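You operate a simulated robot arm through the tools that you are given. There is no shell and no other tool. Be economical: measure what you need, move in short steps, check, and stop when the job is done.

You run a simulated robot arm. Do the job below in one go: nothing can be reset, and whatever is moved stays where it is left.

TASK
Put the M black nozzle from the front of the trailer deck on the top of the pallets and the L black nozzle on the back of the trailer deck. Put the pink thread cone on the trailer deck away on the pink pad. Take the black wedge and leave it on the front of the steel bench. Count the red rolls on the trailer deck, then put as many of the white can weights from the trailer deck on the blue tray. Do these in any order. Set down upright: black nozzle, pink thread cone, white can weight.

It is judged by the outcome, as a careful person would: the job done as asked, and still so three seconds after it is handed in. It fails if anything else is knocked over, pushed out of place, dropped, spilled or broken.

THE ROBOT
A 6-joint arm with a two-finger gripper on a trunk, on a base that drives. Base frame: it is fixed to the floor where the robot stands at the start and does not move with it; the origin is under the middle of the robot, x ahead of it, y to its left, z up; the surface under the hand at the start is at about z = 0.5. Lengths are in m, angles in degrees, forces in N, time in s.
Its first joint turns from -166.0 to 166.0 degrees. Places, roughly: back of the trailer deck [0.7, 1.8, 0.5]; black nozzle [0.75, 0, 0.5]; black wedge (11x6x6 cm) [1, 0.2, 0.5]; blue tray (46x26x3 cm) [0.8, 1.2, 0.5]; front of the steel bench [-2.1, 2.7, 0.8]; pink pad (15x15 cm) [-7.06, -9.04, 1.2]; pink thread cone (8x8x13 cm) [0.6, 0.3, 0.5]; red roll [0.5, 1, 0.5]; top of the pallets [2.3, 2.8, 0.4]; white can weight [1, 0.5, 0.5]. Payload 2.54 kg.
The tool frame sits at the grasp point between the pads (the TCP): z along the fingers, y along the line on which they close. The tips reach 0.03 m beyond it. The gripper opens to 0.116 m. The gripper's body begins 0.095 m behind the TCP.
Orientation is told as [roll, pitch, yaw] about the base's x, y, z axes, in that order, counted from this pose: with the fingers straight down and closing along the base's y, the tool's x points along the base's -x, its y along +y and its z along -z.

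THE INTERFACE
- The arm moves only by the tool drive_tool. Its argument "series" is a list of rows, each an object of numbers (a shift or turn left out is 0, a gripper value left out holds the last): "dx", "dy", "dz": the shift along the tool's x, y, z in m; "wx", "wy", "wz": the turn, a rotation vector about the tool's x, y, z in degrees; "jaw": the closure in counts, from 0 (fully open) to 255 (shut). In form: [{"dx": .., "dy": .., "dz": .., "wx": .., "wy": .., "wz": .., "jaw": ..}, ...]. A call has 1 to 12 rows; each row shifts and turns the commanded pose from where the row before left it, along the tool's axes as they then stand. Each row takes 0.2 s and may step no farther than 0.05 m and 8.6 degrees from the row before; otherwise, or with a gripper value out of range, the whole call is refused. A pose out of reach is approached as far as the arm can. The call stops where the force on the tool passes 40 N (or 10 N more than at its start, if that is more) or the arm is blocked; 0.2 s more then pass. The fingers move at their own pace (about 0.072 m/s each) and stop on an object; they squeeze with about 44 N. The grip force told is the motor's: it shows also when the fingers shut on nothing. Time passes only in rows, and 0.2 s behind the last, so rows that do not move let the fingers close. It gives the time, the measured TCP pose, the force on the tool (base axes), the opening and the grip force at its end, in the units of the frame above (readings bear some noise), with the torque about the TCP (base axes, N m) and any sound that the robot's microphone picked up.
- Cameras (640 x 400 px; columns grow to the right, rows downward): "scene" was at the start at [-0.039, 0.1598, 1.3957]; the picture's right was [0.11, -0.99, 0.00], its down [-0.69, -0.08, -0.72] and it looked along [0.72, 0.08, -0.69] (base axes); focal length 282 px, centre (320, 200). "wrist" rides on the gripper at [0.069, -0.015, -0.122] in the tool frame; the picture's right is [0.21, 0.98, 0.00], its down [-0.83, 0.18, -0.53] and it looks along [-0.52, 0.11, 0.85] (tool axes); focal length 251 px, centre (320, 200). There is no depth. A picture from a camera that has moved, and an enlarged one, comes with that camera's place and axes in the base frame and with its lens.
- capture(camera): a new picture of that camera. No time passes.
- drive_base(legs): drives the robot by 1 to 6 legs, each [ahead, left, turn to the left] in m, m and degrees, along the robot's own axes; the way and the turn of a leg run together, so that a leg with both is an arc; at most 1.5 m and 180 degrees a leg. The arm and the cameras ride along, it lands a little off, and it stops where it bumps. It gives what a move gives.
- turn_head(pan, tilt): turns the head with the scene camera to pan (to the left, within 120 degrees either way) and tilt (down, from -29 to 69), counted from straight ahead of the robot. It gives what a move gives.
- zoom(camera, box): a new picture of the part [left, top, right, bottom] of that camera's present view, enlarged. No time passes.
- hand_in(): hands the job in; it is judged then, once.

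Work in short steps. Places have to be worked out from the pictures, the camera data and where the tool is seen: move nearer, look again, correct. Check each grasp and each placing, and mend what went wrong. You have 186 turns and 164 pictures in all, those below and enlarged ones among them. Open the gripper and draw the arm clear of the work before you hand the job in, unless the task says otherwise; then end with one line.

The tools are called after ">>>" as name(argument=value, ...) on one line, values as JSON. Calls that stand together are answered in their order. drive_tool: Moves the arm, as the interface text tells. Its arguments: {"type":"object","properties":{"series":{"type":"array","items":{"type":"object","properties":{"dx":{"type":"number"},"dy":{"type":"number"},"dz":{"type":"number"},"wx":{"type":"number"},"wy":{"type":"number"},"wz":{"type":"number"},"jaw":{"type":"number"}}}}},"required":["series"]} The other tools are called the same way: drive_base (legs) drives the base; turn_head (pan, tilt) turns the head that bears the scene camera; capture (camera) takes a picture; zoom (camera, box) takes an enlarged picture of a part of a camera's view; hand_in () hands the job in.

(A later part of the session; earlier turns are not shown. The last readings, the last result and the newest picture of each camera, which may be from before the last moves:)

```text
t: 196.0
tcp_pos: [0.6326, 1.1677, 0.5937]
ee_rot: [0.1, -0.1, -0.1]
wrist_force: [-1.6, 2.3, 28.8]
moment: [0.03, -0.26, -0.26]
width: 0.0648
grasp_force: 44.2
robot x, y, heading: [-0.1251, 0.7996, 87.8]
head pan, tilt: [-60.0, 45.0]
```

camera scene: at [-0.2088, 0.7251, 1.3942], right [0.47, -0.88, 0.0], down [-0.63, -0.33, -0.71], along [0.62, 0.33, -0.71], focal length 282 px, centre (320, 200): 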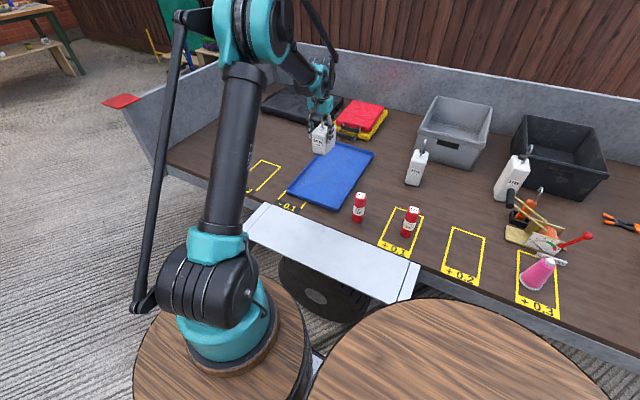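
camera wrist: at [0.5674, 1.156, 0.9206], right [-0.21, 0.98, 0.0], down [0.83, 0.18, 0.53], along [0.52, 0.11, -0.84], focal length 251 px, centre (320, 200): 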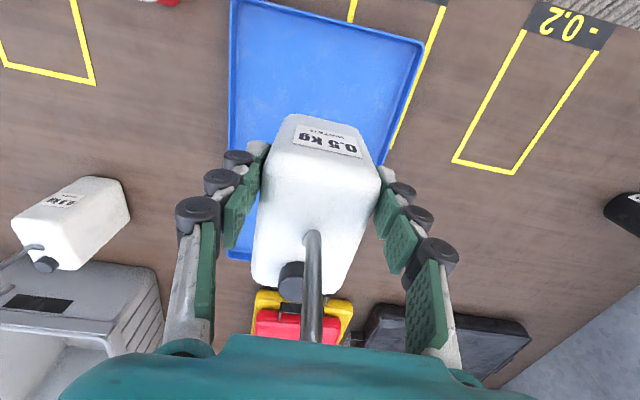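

Contact. Release and lift.

>>> drive_tool(series=[{"jaw": 200}, {"jaw": 100}, {"jaw": 0}, {"jaw": 0}, {"jaw": 0}, {"dz": -0.03}, {"dz": -0.05}, {"dz": -0.05}, {"dz": -0.05}, {"dz": -0.05}, {"dz": -0.05}])

>>> capture(camera="wrist")

>>> zoom(camera="scene", box=[260, 90, 540, 270])

```text
t: 198.4
tcp_pos: [0.6334, 1.1654, 0.873]
ee_rot: [0.0, 0.1, -0.1]
wrist_force: [-0.2, -0.4, -0.2]
moment: [-0.02, 0.01, 0.03]
width: 0.1159
grasp_force: 0.1
robot x, y, heading: [-0.1251, 0.7988, 88.0]
head pan, tilt: [-60.0, 45.0]
```

```text
96 pictures are left
camera wrist: at [0.5621, 1.1506, 0.9936], right [-0.21, 0.98, 0.0], down [0.83, 0.18, 0.53], along [0.52, 0.12, -0.85], focal length 251 px, centre (320, 200)
```

wrist: 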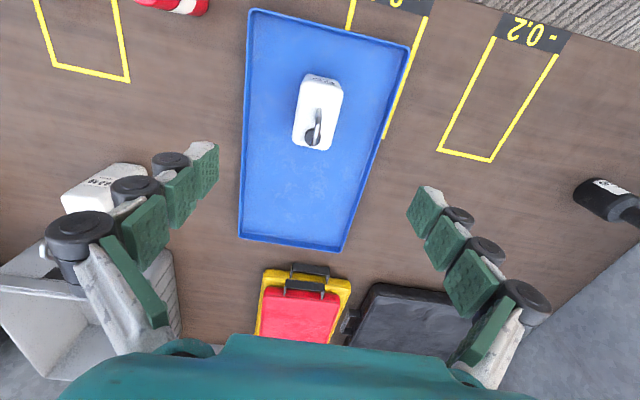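

```text
2.22 times, centred on (400, 180) of scene
camera zoom: at [-0.2089, 0.7251, 1.3942], right [0.47, -0.88, 0.0], down [-0.62, -0.33, -0.71], along [0.62, 0.33, -0.71], focal length 627 px, centre (142, 244)
```

zoom: 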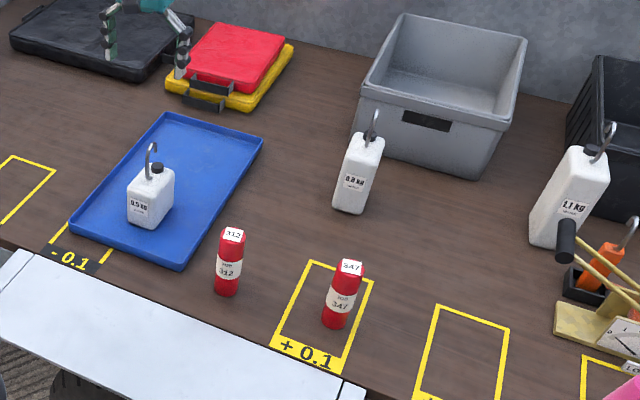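

Can A stands on the tray. Next the 0.8 kg can near (0.90, 0.81): shift the base back and a little closer to the trailer.

>>> drive_base(legs=[[-0.19, -0.08, 2]])

>>> drive_tool(series=[{"dx": -0.03, "dy": -0.04}, {"dx": -0.03, "dy": -0.04}, {"dx": -0.03, "dy": -0.04}, {"dx": 0.0, "dy": -0.04}])

>>> capture(camera="wrist")

>>> turn_head(pan=-85, tilt=45)

>>> capture(camera="scene")

```text
t: 200.1
tcp_pos: [0.6966, 0.9957, 0.8729]
ee_rot: [0.2, -0.1, 1.9]
wrist_force: [0.9, 0.4, 0.6]
moment: [0.04, 0.0, -0.01]
width: 0.116
grasp_force: 0.1
robot x, y, heading: [-0.0469, 0.6049, 89.8]
head pan, tilt: [-60.0, 45.0]
```

```text
t: 201.1
tcp_pos: [0.7904, 0.8395, 0.8717]
ee_rot: [0.0, 0.0, 2.1]
wrist_force: [0.4, 0.7, -0.4]
moment: [-0.05, 0.0, -0.03]
width: 0.1162
grasp_force: 0.0
robot x, y, heading: [-0.0524, 0.6081, 90.0]
head pan, tilt: [-60.0, 45.0]
```

```text
94 pictures are left
camera wrist: at [0.7206, 0.8228, 0.9921], right [-0.25, 0.97, 0.0], down [0.82, 0.21, 0.53], along [0.52, 0.13, -0.84], focal length 251 px, centre (320, 200)
```

wrist: 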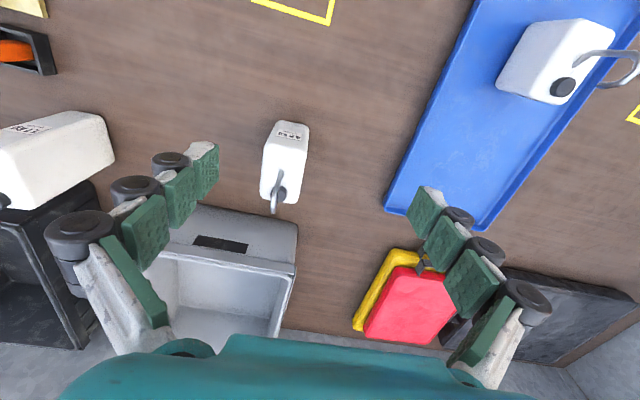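

```text
t: 202.0
tcp_pos: [0.7903, 0.8403, 0.8715]
ee_rot: [0.0, 0.0, 2.0]
wrist_force: [-0.4, 0.3, -1.0]
moment: [0.0, 0.02, 0.01]
width: 0.1158
grasp_force: 0.1
robot x, y, heading: [-0.0485, 0.6047, 90.0]
head pan, tilt: [-85.0, 45.0]
```

```text
93 pictures are left
camera scene: at [-0.1189, 0.4927, 1.3942], right [0.09, -1.0, 0.0], down [-0.7, -0.06, -0.71], along [0.7, 0.06, -0.71], focal length 282 px, centre (320, 200)
```

scene: 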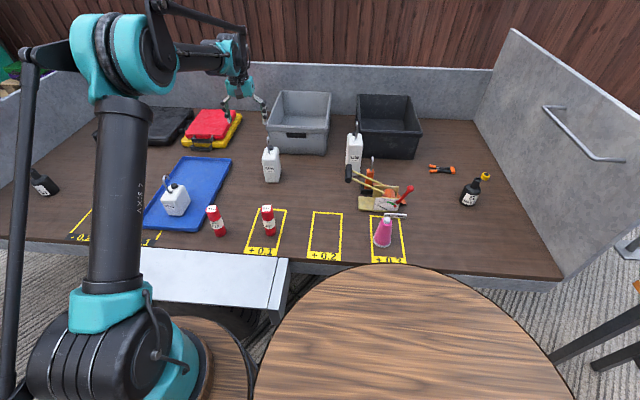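

>>> zoom(camera="wrist", box=[240, 110, 340, 230])

>>> zoom(camera="scene", box=[230, 120, 330, 195])

```text
3.33 times, centred on (290, 170) of wrist
camera zoom: at [0.7206, 0.8226, 0.9922], right [-0.25, 0.97, 0.0], down [0.82, 0.21, 0.53], along [0.52, 0.13, -0.84], focal length 838 px, centre (420, 300)
```

zoom: 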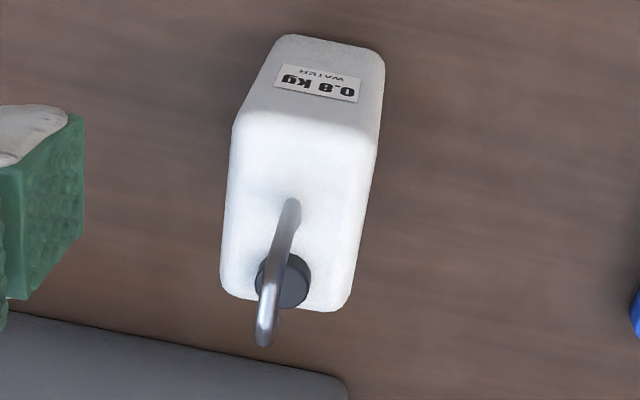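

```text
5.33 times, centred on (280, 158) of scene
camera zoom: at [-0.1189, 0.4927, 1.3942], right [0.09, -1.0, 0.0], down [-0.7, -0.06, -0.71], along [0.7, 0.06, -0.71], focal length 1505 px, centre (533, 427)
```

zoom: 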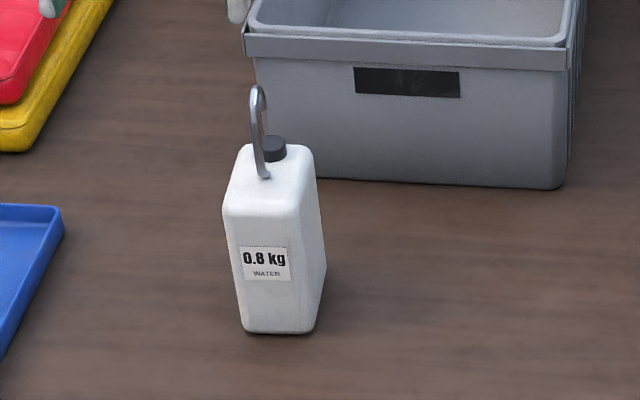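

Can C: x 0.871–0.96, y 0.776–0.841, top z≈0.63. Move above (0.893, 0.809) and lower to a safe height, watching reach.

>>> drive_tool(series=[{"wz": 1.5}, {"dx": -0.034, "dy": -0.01}, {"dx": -0.034, "dy": -0.01}, {"dx": -0.034, "dy": -0.01}, {"dz": 0.05}, {"dz": 0.05}])

>>> capture(camera="wrist")

```text
t: 203.4
tcp_pos: [0.8956, 0.8104, 0.773]
ee_rot: [0.2, 0.1, 0.6]
wrist_force: [-0.2, -0.4, 0.3]
moment: [0.02, 0.0, -0.01]
width: 0.1158
grasp_force: 0.1
robot x, y, heading: [-0.0493, 0.6017, 89.7]
head pan, tilt: [-85.0, 45.0]
```

```text
90 pictures are left
camera wrist: at [0.8243, 0.7955, 0.894], right [-0.22, 0.97, 0.0], down [0.82, 0.19, 0.53], along [0.52, 0.12, -0.84], focal length 251 px, centre (320, 200)
```

wrist: 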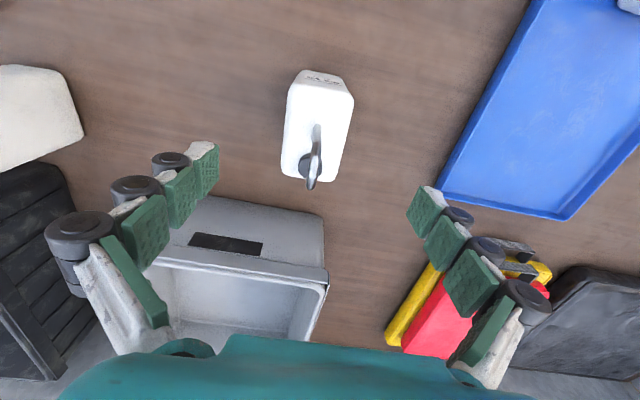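

Centred; lower to z≈0.632 and close.

>>> drive_tool(series=[{"dz": 0.05}, {"dz": 0.05}, {"dz": 0.025}, {"dz": 0.015}, {"jaw": 255}, {"jaw": 255}, {"jaw": 255}, {"jaw": 255}])

>>> capture(camera="wrist")

>>> zoom(camera="scene", box=[210, 100, 330, 195])

```text
t: 205.2
tcp_pos: [0.8931, 0.8087, 0.6332]
ee_rot: [0.0, -0.3, 0.4]
wrist_force: [4.1, -13.5, 32.1]
moment: [-3.2, 0.58, 0.67]
width: 0.0659
grasp_force: 43.8
robot x, y, heading: [-0.0492, 0.6062, 90.0]
head pan, tilt: [-85.0, 45.0]
```

```text
89 pictures are left
camera wrist: at [0.8215, 0.7937, 0.754], right [-0.22, 0.98, 0.0], down [0.82, 0.19, 0.54], along [0.52, 0.12, -0.84], focal length 251 px, centre (320, 200)
```

wrist: 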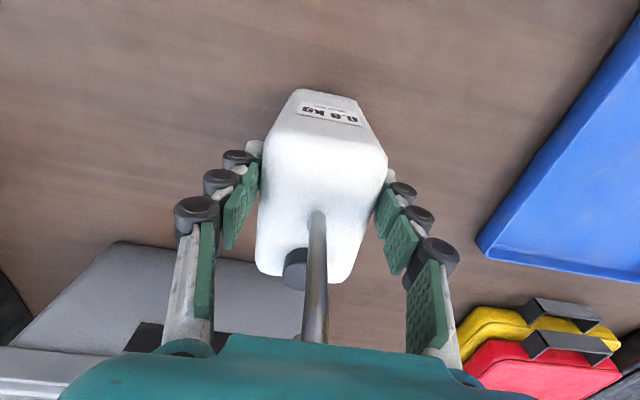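

```text
4.21 times, centred on (270, 148) of scene
camera zoom: at [-0.1202, 0.4921, 1.3941], right [0.09, -1.0, 0.0], down [-0.7, -0.06, -0.71], along [0.71, 0.06, -0.71], focal length 1188 px, centre (530, 421)
```

zoom: 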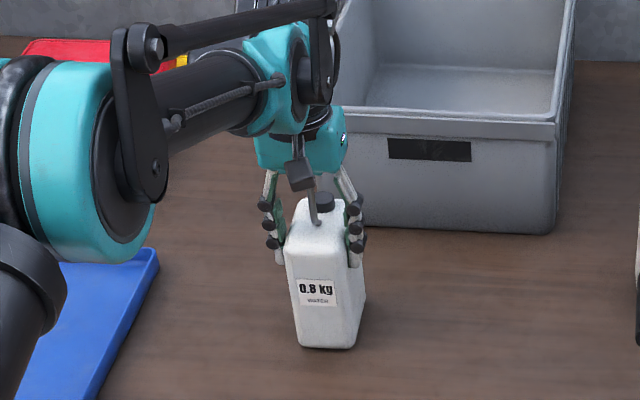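

Gripped, slight contact with the hook. Lift gently and check.

>>> drive_tool(series=[{"dz": -0.01}, {"dz": -0.03}, {"dz": -0.05}, {"dz": -0.05}, {"dz": -0.05}])

>>> capture(camera="wrist")

>>> zoom(camera="scene", box=[180, 60, 330, 180])

```text
t: 206.4
tcp_pos: [0.8954, 0.8105, 0.8196]
ee_rot: [0.0, -0.1, 0.5]
wrist_force: [1.1, -0.7, -9.6]
moment: [-0.02, 0.17, 0.0]
width: 0.0651
grasp_force: 43.8
robot x, y, heading: [-0.0522, 0.5997, 89.9]
head pan, tilt: [-85.0, 45.0]
```

```text
87 pictures are left
camera wrist: at [0.8239, 0.795, 0.9411], right [-0.22, 0.97, 0.0], down [0.82, 0.19, 0.53], along [0.52, 0.12, -0.85], focal length 251 px, centre (320, 200)
```

wrist: 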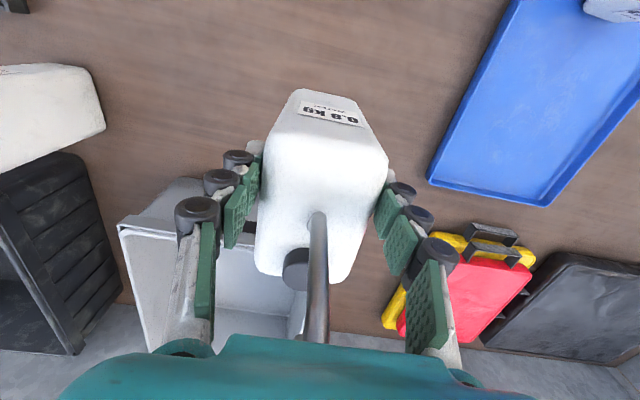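

```text
3.33 times, centred on (255, 120) of scene
camera zoom: at [-0.1182, 0.4928, 1.3942], right [0.09, -1.0, 0.0], down [-0.7, -0.06, -0.71], along [0.7, 0.06, -0.71], focal length 940 px, centre (537, 467)
```

zoom: 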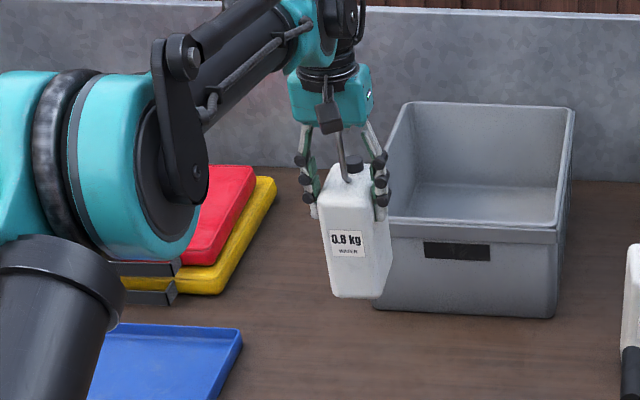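

Held level. Raise a bit, advance the base 0.2 m, and move over the tray's far half.

>>> drive_tool(series=[{"dz": -0.04}, {"dz": -0.04}, {"dx": 0.04}, {"dx": 0.04}])

>>> drive_base(legs=[[0.25, 0, 0]])

>>> drive_tool(series=[{"dy": 0.035}, {"dy": 0.035}, {"dy": 0.035}])

>>> capture(camera="wrist")

>>> turn_head(pan=-65, tilt=45)

>>> capture(camera="scene")

```text
t: 207.4
tcp_pos: [0.8142, 0.8111, 0.9007]
ee_rot: [0.0, 0.0, 0.3]
wrist_force: [0.9, 0.5, -7.5]
moment: [0.03, 0.19, 0.0]
width: 0.0649
grasp_force: 44.4
robot x, y, heading: [-0.0476, 0.6033, 89.9]
head pan, tilt: [-85.0, 45.0]
```

```text
t: 209.2
tcp_pos: [0.8125, 1.0678, 0.9009]
ee_rot: [0.1, 0.1, 0.7]
wrist_force: [0.0, 1.0, -6.5]
moment: [0.01, 0.19, 0.0]
width: 0.0652
grasp_force: 44.1
robot x, y, heading: [-0.0534, 0.8598, 90.1]
head pan, tilt: [-85.0, 45.0]
```

```text
t: 210.0
tcp_pos: [0.8139, 1.1719, 0.9032]
ee_rot: [0.1, 0.0, 0.4]
wrist_force: [0.0, -0.5, -7.3]
moment: [0.05, 0.15, -0.02]
width: 0.0654
grasp_force: 44.4
robot x, y, heading: [-0.0504, 0.8587, 89.9]
head pan, tilt: [-85.0, 45.0]
```

```text
85 pictures are left
camera wrist: at [0.7429, 1.1563, 1.0229], right [-0.22, 0.97, 0.0], down [0.82, 0.19, 0.53], along [0.52, 0.12, -0.85], focal length 251 px, centre (320, 200)
```

wrist: 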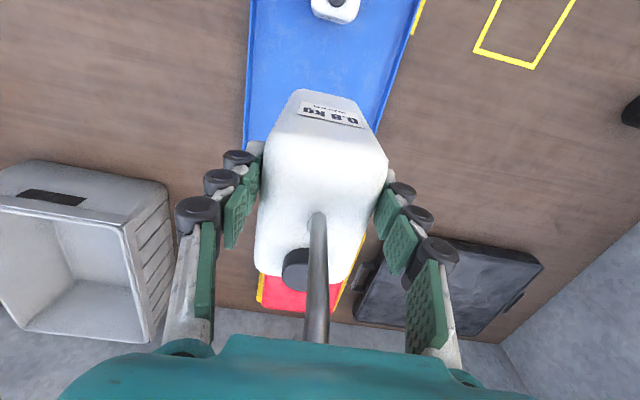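

```text
t: 210.8
tcp_pos: [0.8135, 1.1731, 0.9023]
ee_rot: [0.1, 0.0, 0.5]
wrist_force: [-0.3, -0.1, -7.9]
moment: [0.0, 0.13, 0.03]
width: 0.0652
grasp_force: 44.5
robot x, y, heading: [-0.0495, 0.8569, 89.9]
head pan, tilt: [-65.0, 45.0]
```

```text
84 pictures are left
camera scene: at [-0.1257, 0.7744, 1.3942], right [0.42, -0.91, 0.0], down [-0.64, -0.3, -0.71], along [0.64, 0.3, -0.71], focal length 282 px, centre (320, 200)
```

scene: 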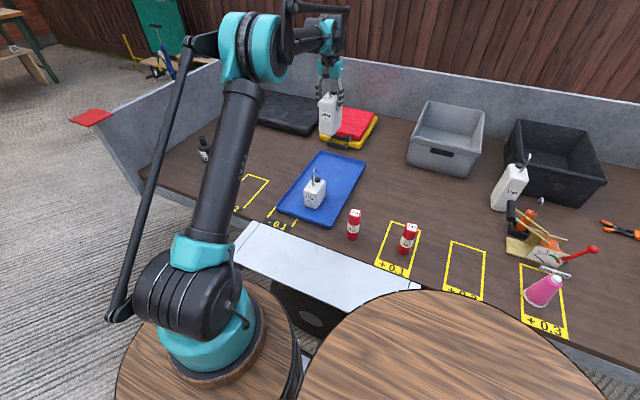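

Lower the second can onto the tray.

>>> drive_tool(series=[{"dy": -0.005, "dz": 0.045}, {"dz": 0.05}, {"dz": 0.05}, {"dz": 0.05}, {"dz": 0.04}, {"dz": 0.01}, {"dz": 0.005}])

>>> zoom(camera="scene", box=[260, 100, 400, 230])

>>> drive_tool(series=[{"dz": 0.003}, {"dz": 0.003}])

```text
t: 212.4
tcp_pos: [0.8134, 1.166, 0.6525]
ee_rot: [0.2, 0.1, 0.7]
wrist_force: [0.0, 0.3, -8.0]
moment: [0.02, 0.14, -0.02]
width: 0.0653
grasp_force: 43.4
robot x, y, heading: [-0.0514, 0.8585, 90.1]
head pan, tilt: [-65.0, 45.0]
```

```text
3.08 times, centred on (330, 165) of scene
camera zoom: at [-0.1257, 0.7745, 1.3942], right [0.42, -0.91, 0.0], down [-0.64, -0.3, -0.71], along [0.64, 0.3, -0.71], focal length 868 px, centre (289, 308)
```

zoom: 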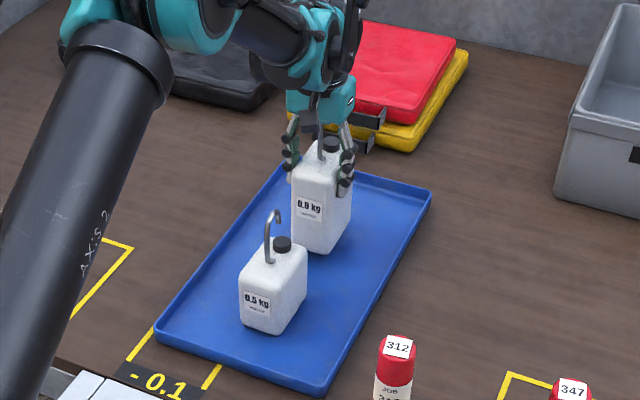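

```text
t: 213.0
tcp_pos: [0.8129, 1.1666, 0.6459]
ee_rot: [0.1, 0.0, 0.5]
wrist_force: [0.4, 0.3, -9.2]
moment: [-0.01, 0.12, 0.03]
width: 0.0654
grasp_force: 43.4
robot x, y, heading: [-0.0491, 0.8573, 89.9]
head pan, tilt: [-65.0, 45.0]
```

>>> drive_tool(series=[{"dz": 0.003}, {"dz": 0.003}])

```text
t: 213.6
tcp_pos: [0.8143, 1.1687, 0.64]
ee_rot: [0.1, 0.0, 0.7]
wrist_force: [0.0, 0.0, -8.7]
moment: [0.0, 0.14, 0.0]
width: 0.0654
grasp_force: 43.8
robot x, y, heading: [-0.0527, 0.8598, 90.1]
head pan, tilt: [-65.0, 45.0]
```

>>> drive_tool(series=[{"dz": 0.003}, {"dz": 0.002}])

```text
t: 214.4
tcp_pos: [0.8128, 1.1669, 0.6375]
ee_rot: [0.2, -0.1, 0.6]
wrist_force: [-3.5, 0.8, 14.5]
moment: [-0.15, 0.32, 0.07]
width: 0.0656
grasp_force: 43.9
robot x, y, heading: [-0.0532, 0.8605, 90.2]
head pan, tilt: [-65.0, 45.0]
stopped in row 2: the force on the tool passed its limit at 42 N (the readings are from after the stop); the commanded pose is now the measured one
```

Contact. Release and lift away.

>>> drive_tool(series=[{"jaw": 200}, {"jaw": 100}, {"jaw": 0}, {"jaw": 0}, {"jaw": 0}, {"dz": -0.03}, {"dz": -0.05}, {"dz": -0.05}, {"dz": -0.05}, {"dz": -0.05}, {"dz": -0.05}])

>>> zoom(camera="scene", box=[180, 80, 420, 230])

```text
t: 216.8
tcp_pos: [0.8119, 1.1691, 0.919]
ee_rot: [0.3, -0.1, 0.6]
wrist_force: [0.4, -0.5, -0.1]
moment: [-0.02, -0.02, 0.0]
width: 0.1161
grasp_force: 0.1
robot x, y, heading: [-0.0537, 0.8575, 89.7]
head pan, tilt: [-65.0, 45.0]
```

```text
2.67 times, centred on (300, 155) of scene
camera zoom: at [-0.1258, 0.7745, 1.3942], right [0.42, -0.91, 0.0], down [-0.64, -0.3, -0.71], along [0.64, 0.3, -0.71], focal length 752 px, centre (373, 320)
```

zoom: 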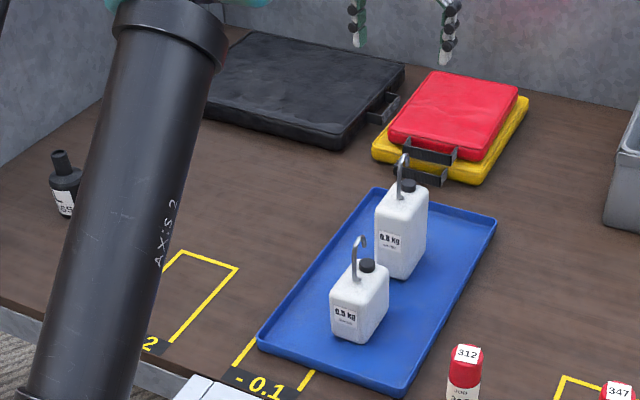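

Both cans are upright on the tray. Next the pink cone: reposition the base and bring the tool over it.

>>> drive_base(legs=[[-0.4, 0.1, 0]])

>>> drive_tool(series=[{"dx": 0.017, "dy": -0.045}, {"dx": 0.017, "dy": -0.045}, {"dx": 0.017, "dy": -0.045}, {"dx": 0.017, "dy": -0.045}, {"dx": 0.017, "dy": -0.045}, {"dx": 0.017, "dy": -0.045}, {"dx": 0.017, "dy": -0.045}, {"dx": 0.017, "dy": -0.045}, {"dx": 0.017, "dy": -0.045}, {"dx": 0.017, "dy": -0.045}])

>>> capture(camera="wrist")

```text
t: 219.3
tcp_pos: [0.7122, 0.769, 0.9185]
ee_rot: [0.2, -0.1, 0.6]
wrist_force: [0.5, -0.4, 0.8]
moment: [-0.02, 0.02, -0.06]
width: 0.116
grasp_force: 0.1
robot x, y, heading: [-0.1508, 0.4617, 90.0]
head pan, tilt: [-65.0, 45.0]
```

```text
t: 221.6
tcp_pos: [0.5489, 0.3159, 0.9189]
ee_rot: [0.1, 0.0, 0.7]
wrist_force: [1.3, 0.3, -0.2]
moment: [-0.01, 0.01, 0.01]
width: 0.1158
grasp_force: 0.0
robot x, y, heading: [-0.1512, 0.4624, 89.7]
head pan, tilt: [-65.0, 45.0]
```

```text
81 pictures are left
camera wrist: at [0.478, 0.3, 1.0381], right [-0.23, 0.97, 0.0], down [0.82, 0.19, 0.54], along [0.52, 0.12, -0.84], focal length 251 px, centre (320, 200)
```

wrist: 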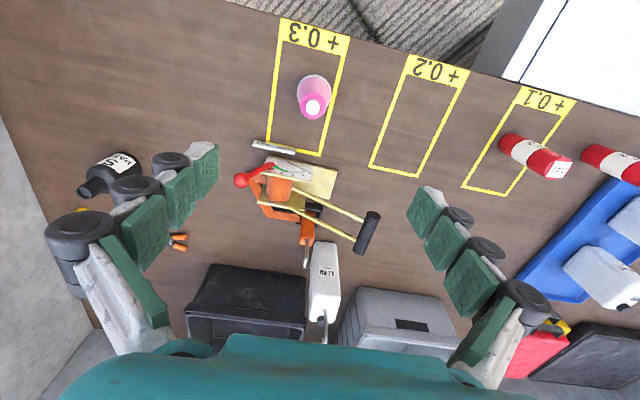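

Cone centre ≈(0.558, 0.307). Align and descend partway.

>>> drive_tool(series=[{"dx": -0.009, "dy": -0.009}, {"dz": 0.05}, {"dz": 0.05}, {"dz": 0.05}, {"dz": 0.05}])

>>> capture(camera="wrist")

```text
t: 222.8
tcp_pos: [0.557, 0.3071, 0.717]
ee_rot: [0.1, 0.0, 0.6]
wrist_force: [0.1, 0.0, -0.2]
moment: [-0.03, 0.01, 0.0]
width: 0.116
grasp_force: 0.1
robot x, y, heading: [-0.1505, 0.4593, 90.0]
head pan, tilt: [-65.0, 45.0]
```

```text
80 pictures are left
camera wrist: at [0.4874, 0.2906, 0.8377], right [-0.22, 0.97, 0.0], down [0.82, 0.19, 0.54], along [0.52, 0.12, -0.84], focal length 251 px, centre (320, 200)
```

wrist: 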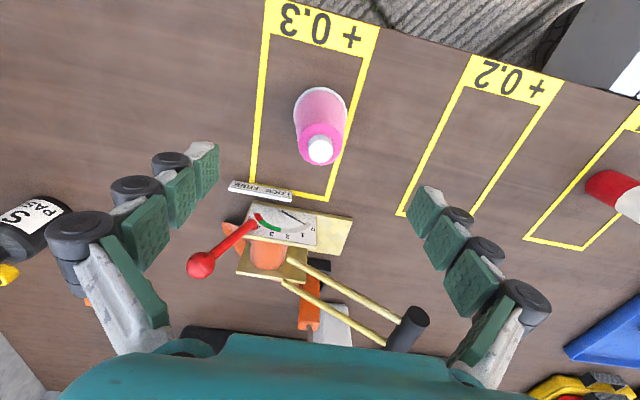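

>>> drive_tool(series=[{"dx": -0.004, "dz": 0.04}, {"dz": 0.05}, {"dz": 0.04}, {"dz": 0.018}, {"jaw": 255}, {"jaw": 255}, {"jaw": 255}, {"jaw": 255}])

>>> capture(camera="wrist")

```text
t: 224.6
tcp_pos: [0.5606, 0.3085, 0.5698]
ee_rot: [0.2, -0.1, 0.6]
wrist_force: [-0.2, 2.1, 2.0]
moment: [0.04, -0.09, 0.03]
width: 0.0574
grasp_force: 44.3
robot x, y, heading: [-0.1508, 0.458, 89.8]
head pan, tilt: [-65.0, 45.0]
```

```text
79 pictures are left
camera wrist: at [0.4899, 0.2925, 0.6904], right [-0.22, 0.97, 0.0], down [0.82, 0.19, 0.54], along [0.52, 0.12, -0.84], focal length 251 px, centre (320, 200)
```

wrist: 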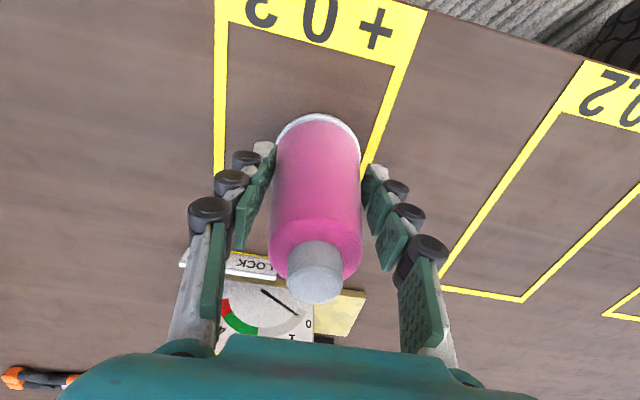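

Gripped at width 0.057. Lift a little and check it does not slip.

>>> drive_tool(series=[{"dz": -0.02}, {"dz": -0.03}, {"dz": -0.05}, {"dz": -0.05}, {"dz": -0.05}, {"dz": -0.05}])

>>> capture(camera="wrist")

```text
t: 225.9
tcp_pos: [0.5569, 0.3087, 0.8208]
ee_rot: [0.2, -0.2, 0.6]
wrist_force: [-0.8, -0.1, -1.4]
moment: [0.03, 0.01, -0.02]
width: 0.0574
grasp_force: 43.7
robot x, y, heading: [-0.1472, 0.462, 90.1]
head pan, tilt: [-65.0, 45.0]
```

```text
78 pictures are left
camera wrist: at [0.4866, 0.2925, 0.9421], right [-0.22, 0.97, 0.0], down [0.82, 0.19, 0.54], along [0.52, 0.12, -0.84], focal length 251 px, centre (320, 200)
```

wrist: 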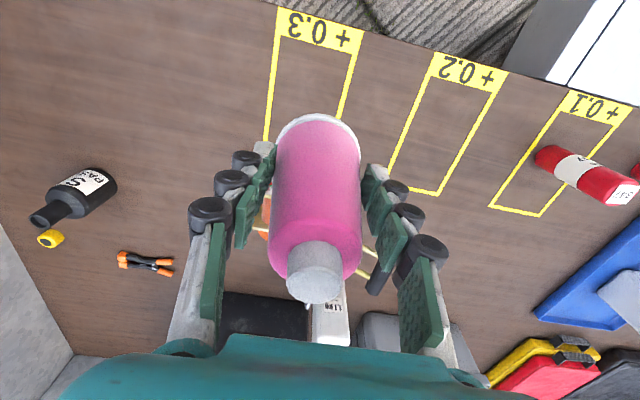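

Held. Raise it high and swing the arm to the front for travel.

>>> drive_tool(series=[{"dz": -0.05}, {"dz": -0.05}, {"dz": -0.05}, {"dz": -0.05}, {"dz": -0.05}, {"dz": -0.03}])

>>> drive_tool(series=[{"dx": 0.023, "dy": 0.039}, {"dx": 0.023, "dy": 0.039}, {"dx": 0.023, "dy": 0.039}, {"dx": 0.023, "dy": 0.039}, {"dx": 0.023, "dy": 0.039}, {"dx": 0.023, "dy": 0.039}, {"dx": 0.023, "dy": 0.039}, {"dx": 0.023, "dy": 0.039}, {"dx": 0.023, "dy": 0.039}])

>>> drive_tool(series=[{"dx": 0.0125, "dy": 0.0438}, {"dx": 0.0125, "dy": 0.0438}, {"dx": 0.0125, "dy": 0.0438}, {"dx": 0.0125, "dy": 0.0438}, {"dx": 0.0125, "dy": 0.0438}, {"dx": 0.0125, "dy": 0.0438}, {"dx": 0.0125, "dy": 0.0438}, {"dx": 0.0125, "dy": 0.0438}])

>>> drive_tool(series=[{"dx": 0.0438, "dy": 0.0188, "wz": -8}, {"wz": -8}, {"wz": -8}, {"wz": -8}, {"wz": -8}, {"wz": -8}, {"wz": -8}])

```text
t: 227.3
tcp_pos: [0.559, 0.3077, 1.0992]
ee_rot: [0.2, -0.2, 0.5]
wrist_force: [-0.5, 0.1, -2.6]
moment: [-0.01, 0.02, 0.0]
width: 0.057
grasp_force: 44.1
robot x, y, heading: [-0.1483, 0.4628, 89.8]
head pan, tilt: [-65.0, 45.0]
```

```text
t: 229.3
tcp_pos: [0.3511, 0.6545, 1.1005]
ee_rot: [0.2, -0.1, 0.5]
wrist_force: [0.2, -0.2, -1.7]
moment: [-0.03, 0.05, -0.01]
width: 0.0572
grasp_force: 44.3
robot x, y, heading: [-0.1483, 0.4605, 90.2]
head pan, tilt: [-65.0, 45.0]
```

```text
t: 231.2
tcp_pos: [0.2442, 1.0062, 1.1043]
ee_rot: [0.3, -0.1, 0.5]
wrist_force: [1.0, -0.4, -2.9]
moment: [0.07, 0.02, 0.01]
width: 0.0573
grasp_force: 44.0
robot x, y, heading: [-0.1527, 0.4608, 90.0]
head pan, tilt: [-65.0, 45.0]
```

```text
t: 232.8
tcp_pos: [0.2005, 1.0253, 1.0996]
ee_rot: [0.0, -0.2, 56.7]
wrist_force: [0.1, -0.5, -1.7]
moment: [-0.02, -0.01, 0.0]
width: 0.057
grasp_force: 43.7
robot x, y, heading: [-0.151, 0.4606, 89.8]
head pan, tilt: [-65.0, 45.0]
```

>>> drive_tool(series=[{"dx": 0.0094, "dy": 0.0462}, {"dx": 0.0094, "dy": 0.0462}, {"dx": 0.0094, "dy": 0.0462}, {"dx": 0.0094, "dy": 0.0462}, {"dx": 0.0094, "dy": 0.0462}, {"dx": 0.0094, "dy": 0.0462}, {"dx": 0.0094, "dy": 0.0462}, {"dx": 0.0094, "dy": 0.0462}])

>>> turn_head(pan=118, tilt=20)

>>> capture(camera="scene")

```text
t: 234.6
tcp_pos: [-0.1479, 1.1636, 1.1002]
ee_rot: [0.0, -0.2, 56.5]
wrist_force: [0.5, -0.4, -2.4]
moment: [0.01, 0.04, 0.02]
width: 0.0573
grasp_force: 43.8
robot x, y, heading: [-0.1495, 0.4587, 90.0]
head pan, tilt: [-65.0, 45.0]
```

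```text
t: 237.3
tcp_pos: [-0.1472, 1.165, 1.1001]
ee_rot: [0.0, -0.1, 56.6]
wrist_force: [0.6, 0.4, -2.5]
moment: [-0.04, 0.03, 0.0]
width: 0.0574
grasp_force: 44.1
robot x, y, heading: [-0.151, 0.4595, 90.1]
head pan, tilt: [118.0, 20.0]
```

```text
77 pictures are left
camera scene: at [-0.3823, 0.2972, 1.4328], right [-0.47, 0.88, 0.0], down [0.3, 0.16, -0.94], along [-0.83, -0.44, -0.34], focal length 282 px, centre (320, 200)
```

scene: 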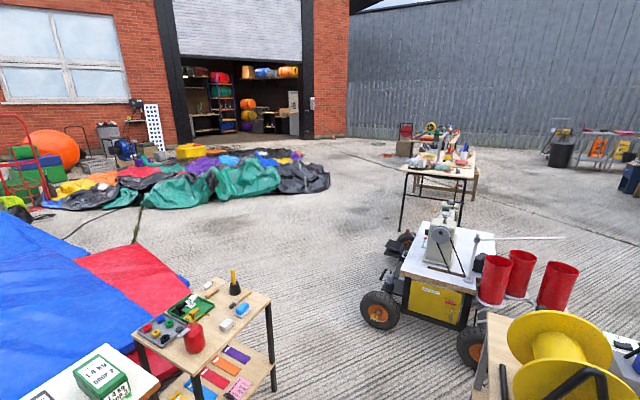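

>>> zoom(camera="scene", box=[80, 60, 340, 220])

```text
2.46 times, centred on (210, 140) of scene
camera zoom: at [-0.3823, 0.2972, 1.4328], right [-0.47, 0.88, 0.0], down [0.3, 0.16, -0.94], along [-0.83, -0.44, -0.34], focal length 694 px, centre (591, 348)
```

zoom: 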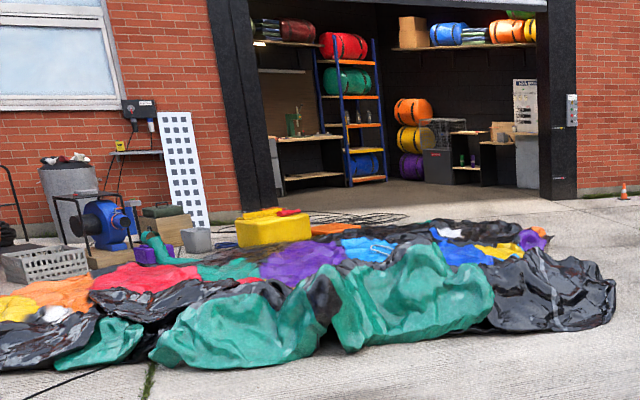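

The pad lies inside the workshop, just left of the doorway. I look down at the nearby passage between the small tables.

>>> turn_head(pan=118, tilt=50)

>>> capture(camera="scene")

```text
t: 238.2
tcp_pos: [-0.148, 1.1649, 1.1003]
ee_rot: [0.0, -0.2, 56.6]
wrist_force: [-0.1, -0.3, -1.9]
moment: [-0.02, 0.01, 0.02]
width: 0.0573
grasp_force: 44.2
robot x, y, heading: [-0.1502, 0.4558, 89.8]
head pan, tilt: [118.0, 50.0]
```

```text
75 pictures are left
camera scene: at [-0.3681, 0.3047, 1.3873], right [-0.47, 0.88, 0.0], down [0.68, 0.36, -0.64], along [-0.57, -0.3, -0.77], focal length 282 px, centre (320, 200)
```

scene: 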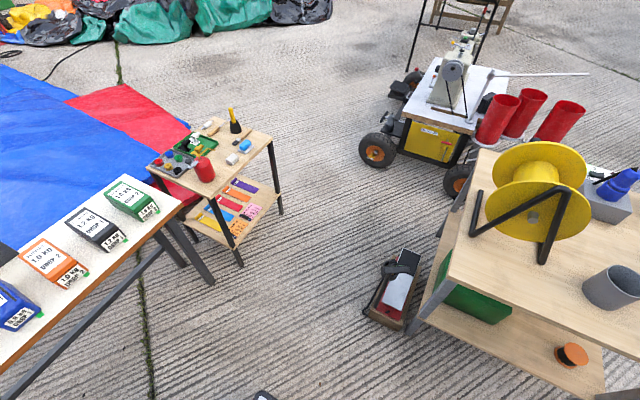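

The direct gap is tight, so I take the open northern lane past the steel bench, then look toward the workshop from there.

>>> drive_base(legs=[[0, 0.1, 0], [1.25, 0, 0], [0, 0, 90], [1.2, 0, 0], [1.1, 0, 0]])

>>> turn_head(pan=30, tilt=25)

>>> capture(camera="scene")

>>> turn_head(pan=80, tilt=40)

>>> capture(camera="scene")

```text
t: 260.1
tcp_pos: [-3.2703, 1.6374, 1.1003]
ee_rot: [0.0, -0.2, 146.6]
wrist_force: [-0.2, 0.4, -1.5]
moment: [0.0, -0.03, 0.01]
width: 0.057
grasp_force: 44.3
robot x, y, heading: [-2.5686, 1.6376, -180.0]
head pan, tilt: [118.0, 50.0]
```

```text
t: 261.7
tcp_pos: [-3.2695, 1.6371, 1.1003]
ee_rot: [0.0, -0.2, 146.7]
wrist_force: [0.1, 0.1, -2.7]
moment: [0.0, 0.0, -0.01]
width: 0.0569
grasp_force: 44.0
robot x, y, heading: [-2.5699, 1.637, -179.9]
head pan, tilt: [30.0, 25.0]
```

```text
74 pictures are left
camera scene: at [-2.5267, 1.4401, 1.4247], right [-0.5, 0.87, 0.0], down [0.37, 0.21, -0.91], along [-0.78, -0.45, -0.42], focal length 282 px, centre (320, 200)
```

scene: 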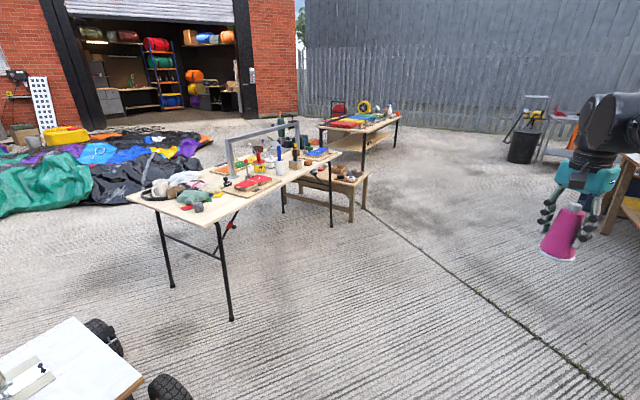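

```text
t: 262.9
tcp_pos: [-3.271, 1.6383, 1.1002]
ee_rot: [0.0, -0.1, 146.6]
wrist_force: [0.5, 0.3, -2.5]
moment: [-0.04, -0.01, -0.02]
width: 0.0568
grasp_force: 44.0
robot x, y, heading: [-2.5673, 1.636, -179.8]
head pan, tilt: [80.0, 40.0]
```

```text
73 pictures are left
camera scene: at [-2.4617, 1.4025, 1.4014], right [-0.98, 0.17, 0.0], down [0.11, 0.63, -0.77], along [-0.13, -0.75, -0.64], focal length 282 px, centre (320, 200)
```

scene: 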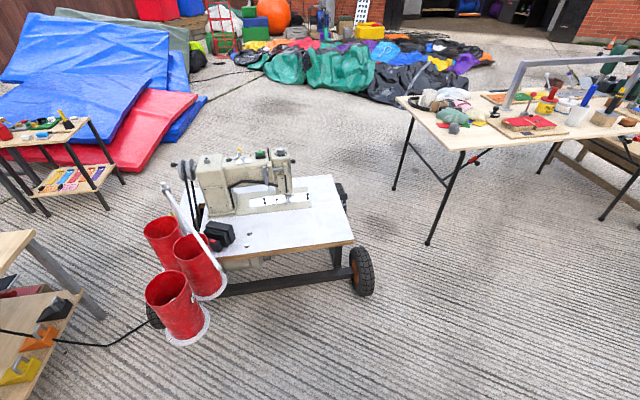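

A clear lane runs west at y≈1.2, north of the long tables. I follow it to x≈-7 and look again.

>>> drive_base(legs=[[1.4, 0.4, 0], [1.5, 0, 0], [1.5, 0, 0]])

>>> turn_head(pan=30, tilt=25)

>>> capture(camera="scene")

>>> turn_head(pan=75, tilt=25)

>>> capture(camera="scene")

```text
t: 284.2
tcp_pos: [-7.6861, 1.1905, 1.1003]
ee_rot: [-0.1, -0.3, 148.7]
wrist_force: [-0.4, -0.2, -2.4]
moment: [-0.03, 0.01, 0.0]
width: 0.0565
grasp_force: 44.1
robot x, y, heading: [-6.985, 1.2176, -178.0]
head pan, tilt: [80.0, 40.0]
```

```text
t: 285.4
tcp_pos: [-7.687, 1.1911, 1.1]
ee_rot: [0.0, -0.2, 148.7]
wrist_force: [-1.0, -0.2, -2.4]
moment: [0.01, -0.02, 0.02]
width: 0.0566
grasp_force: 43.6
robot x, y, heading: [-6.9829, 1.2123, -178.2]
head pan, tilt: [30.0, 25.0]
```

```text
72 pictures are left
camera scene: at [-6.936, 1.0207, 1.4247], right [-0.53, 0.85, 0.0], down [0.36, 0.23, -0.91], along [-0.77, -0.48, -0.42], focal length 282 px, centre (320, 200)
```

scene: 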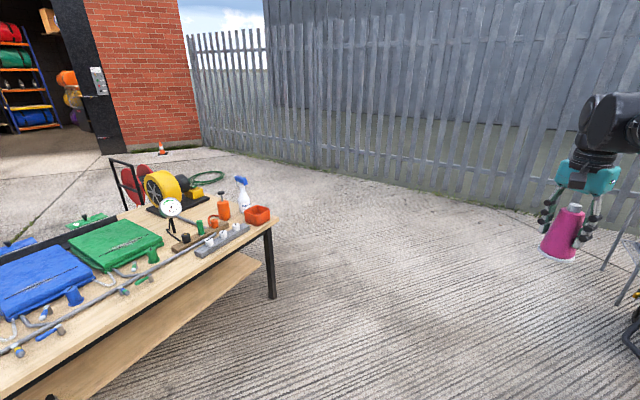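

```text
t: 286.6
tcp_pos: [-7.686, 1.191, 1.1001]
ee_rot: [0.0, -0.4, 148.7]
wrist_force: [-0.2, -0.4, -2.3]
moment: [0.0, -0.03, 0.01]
width: 0.0566
grasp_force: 43.9
robot x, y, heading: [-6.9823, 1.2166, -177.8]
head pan, tilt: [75.0, 25.0]
```

```text
71 pictures are left
camera scene: at [-6.8786, 0.98, 1.4247], right [-0.97, 0.22, 0.0], down [0.09, 0.41, -0.91], along [-0.2, -0.88, -0.42], focal length 282 px, centre (320, 200)
```

scene: 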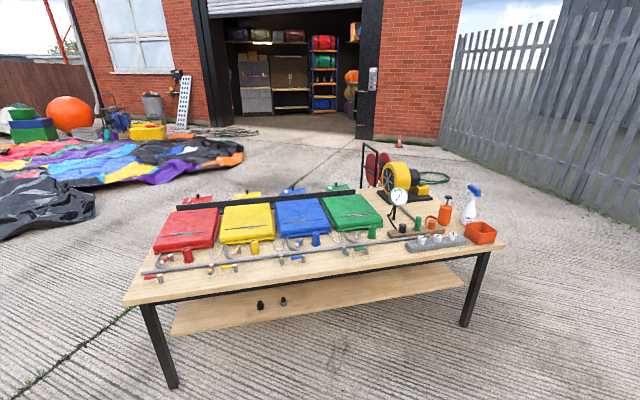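

Drive on to x≈-8.9, turn south and advance toward the doorway.

>>> drive_base(legs=[[1.0, 0, 0], [0.9, 0, 0], [0, 0, 88], [1.0, 0, 0]])

>>> turn_head(pan=0, tilt=25)

>>> capture(camera="scene")

```text
t: 304.7
tcp_pos: [-8.8484, -0.5848, 1.0991]
ee_rot: [0.0, -0.2, -121.5]
wrist_force: [-0.8, -0.1, -2.2]
moment: [0.03, -0.05, 0.01]
width: 0.0566
grasp_force: 44.3
robot x, y, heading: [-8.8689, 0.1211, -87.8]
head pan, tilt: [75.0, 25.0]
```

```text
t: 306.2
tcp_pos: [-8.8497, -0.5841, 1.1002]
ee_rot: [0.0, -0.2, -121.4]
wrist_force: [-0.6, 0.1, -2.7]
moment: [-0.02, -0.01, 0.0]
width: 0.0563
grasp_force: 43.8
robot x, y, heading: [-8.8711, 0.1245, -87.9]
head pan, tilt: [0.0, 25.0]
```

```text
70 pictures are left
camera scene: at [-8.7234, 0.1532, 1.4247], right [-1.0, -0.04, 0.0], down [-0.02, 0.42, -0.91], along [0.03, -0.91, -0.42], focal length 282 px, centre (320, 200)
```

scene: 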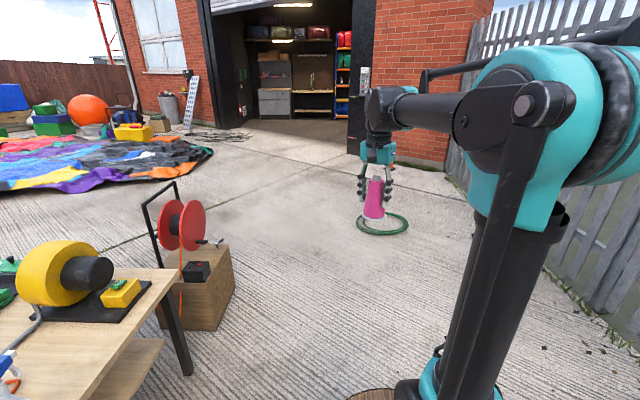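

The gap between the reel box (x≈-8.06) and hose (x≈-9.27, y≈-2.35) fits along x≈-8.5. Drive on toward the door.

>>> drive_base(legs=[[1.3, 0.32, -1], [1.5, 0, 0], [1.4, 0, 0]])

>>> turn_head(pan=20, tilt=20)

>>> capture(camera="scene")

```text
t: 326.4
tcp_pos: [-8.4519, -4.7665, 1.0999]
ee_rot: [0.2, -0.2, -122.4]
wrist_force: [-0.4, 0.6, -2.6]
moment: [0.02, -0.03, 0.01]
width: 0.0562
grasp_force: 44.4
robot x, y, heading: [-8.4613, -4.0618, -89.0]
head pan, tilt: [0.0, 25.0]
```

```text
t: 327.3
tcp_pos: [-8.4509, -4.7669, 1.0994]
ee_rot: [-0.1, -0.3, -122.4]
wrist_force: [-0.4, -0.3, -1.5]
moment: [-0.01, -0.02, 0.02]
width: 0.0562
grasp_force: 43.7
robot x, y, heading: [-8.4615, -4.0637, -88.9]
head pan, tilt: [20.0, 20.0]
```

```text
69 pictures are left
camera scene: at [-8.2816, -4.0262, 1.4328], right [-0.93, -0.36, 0.0], down [-0.12, 0.32, -0.94], along [0.34, -0.88, -0.34], focal length 282 px, centre (320, 200)
```

scene: 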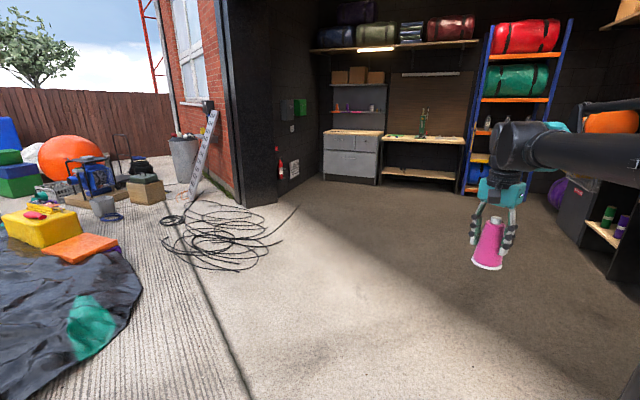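

>>> zoom(camera="scene", box=[270, 20, 530, 200])

```text
2.22 times, centred on (400, 110) of scene
camera zoom: at [-8.2816, -4.0262, 1.4328], right [-0.93, -0.36, 0.0], down [-0.12, 0.32, -0.94], along [0.34, -0.88, -0.34], focal length 627 px, centre (142, 400)
```

zoom: 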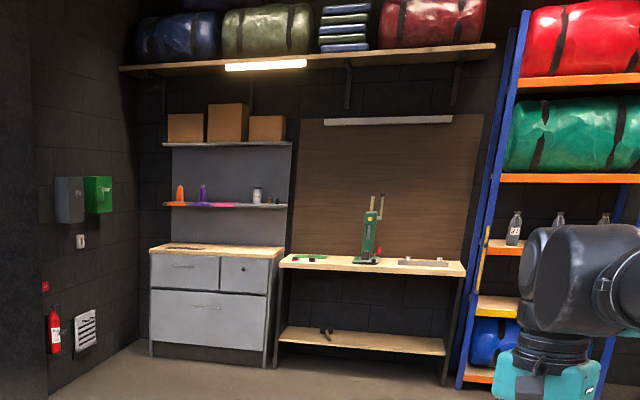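

The pad is on a shelf (z≈1.2) with another shelf ~0.45 m above it, over a cabinet. I drive inside, keeping clear of the wire coil, and look closely.

>>> drive_base(legs=[[1.5, 0.35, -1], [1.5, 0.25, 0]])

>>> turn_head(pan=15, tilt=15)

>>> capture(camera="scene")

```text
refused: leg 1 is longer than a leg can be; nothing moved
```

```text
t: 327.9
tcp_pos: [-8.4515, -4.7665, 1.1005]
ee_rot: [0.0, -0.3, -122.4]
wrist_force: [0.5, -0.1, -2.8]
moment: [-0.02, -0.07, -0.01]
width: 0.0563
grasp_force: 44.2
robot x, y, heading: [-8.4621, -4.0624, -88.7]
head pan, tilt: [15.0, 15.0]
```

```text
67 pictures are left
camera scene: at [-8.2892, -4.029, 1.4409], right [-0.96, -0.28, 0.0], down [-0.07, 0.25, -0.97], along [0.27, -0.93, -0.26], focal length 282 px, centre (320, 200)
```

scene: 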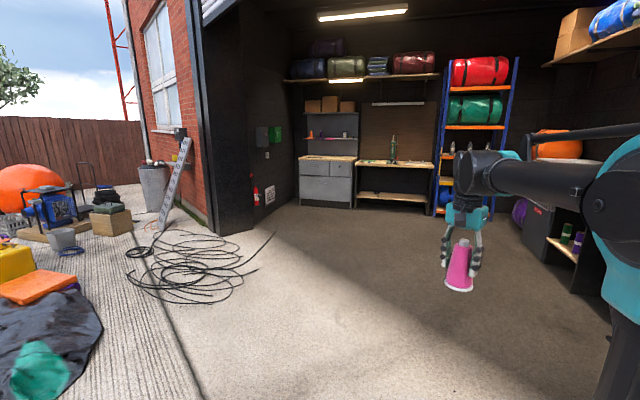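

Leg was too long; shorten it.

>>> drive_base(legs=[[1.4, 0.35, -1], [1.4, 0.2, 0], [0.2, 0, 0]])

>>> turn_head(pan=15, tilt=12)

>>> capture(camera="scene")

```text
t: 343.1
tcp_pos: [-7.801, -7.7855, 1.0993]
ee_rot: [0.0, -0.2, -121.4]
wrist_force: [-0.6, 0.0, -3.1]
moment: [0.05, -0.02, 0.04]
width: 0.0559
grasp_force: 44.0
robot x, y, heading: [-7.8248, -7.0806, -88.2]
head pan, tilt: [15.0, 15.0]
```

```text
t: 343.7
tcp_pos: [-7.8015, -7.7862, 1.0986]
ee_rot: [0.0, -0.1, -121.4]
wrist_force: [0.4, -0.1, -2.5]
moment: [0.02, -0.02, -0.01]
width: 0.0563
grasp_force: 44.4
robot x, y, heading: [-7.8238, -7.0783, -88.1]
head pan, tilt: [15.0, 12.0]
```

```text
66 pictures are left
camera scene: at [-7.6524, -7.0448, 1.4458], right [-0.96, -0.29, 0.0], down [-0.06, 0.2, -0.98], along [0.29, -0.94, -0.21], focal length 282 px, centre (320, 200)
```

scene: 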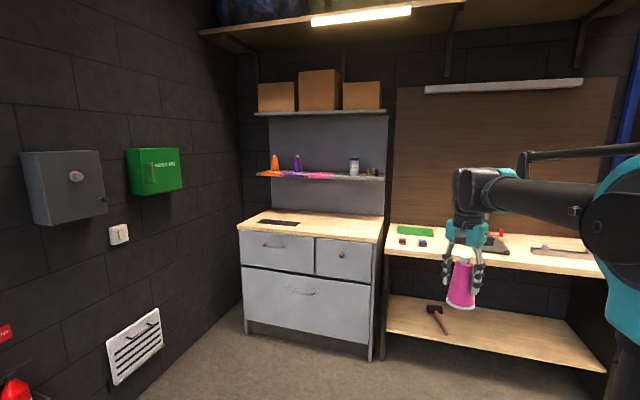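

>>> zoom(camera="scene", box=[230, 60, 400, 260])

```text
2.00 times, centred on (315, 160) of scene
camera zoom: at [-7.6524, -7.0448, 1.4458], right [-0.96, -0.29, 0.0], down [-0.06, 0.2, -0.98], along [0.29, -0.94, -0.21], focal length 564 px, centre (330, 280)
```

zoom: 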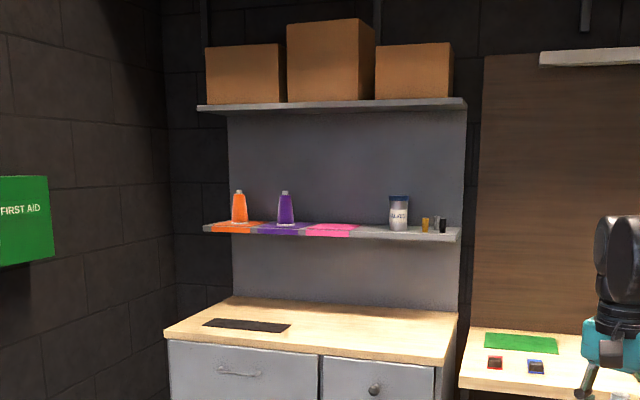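

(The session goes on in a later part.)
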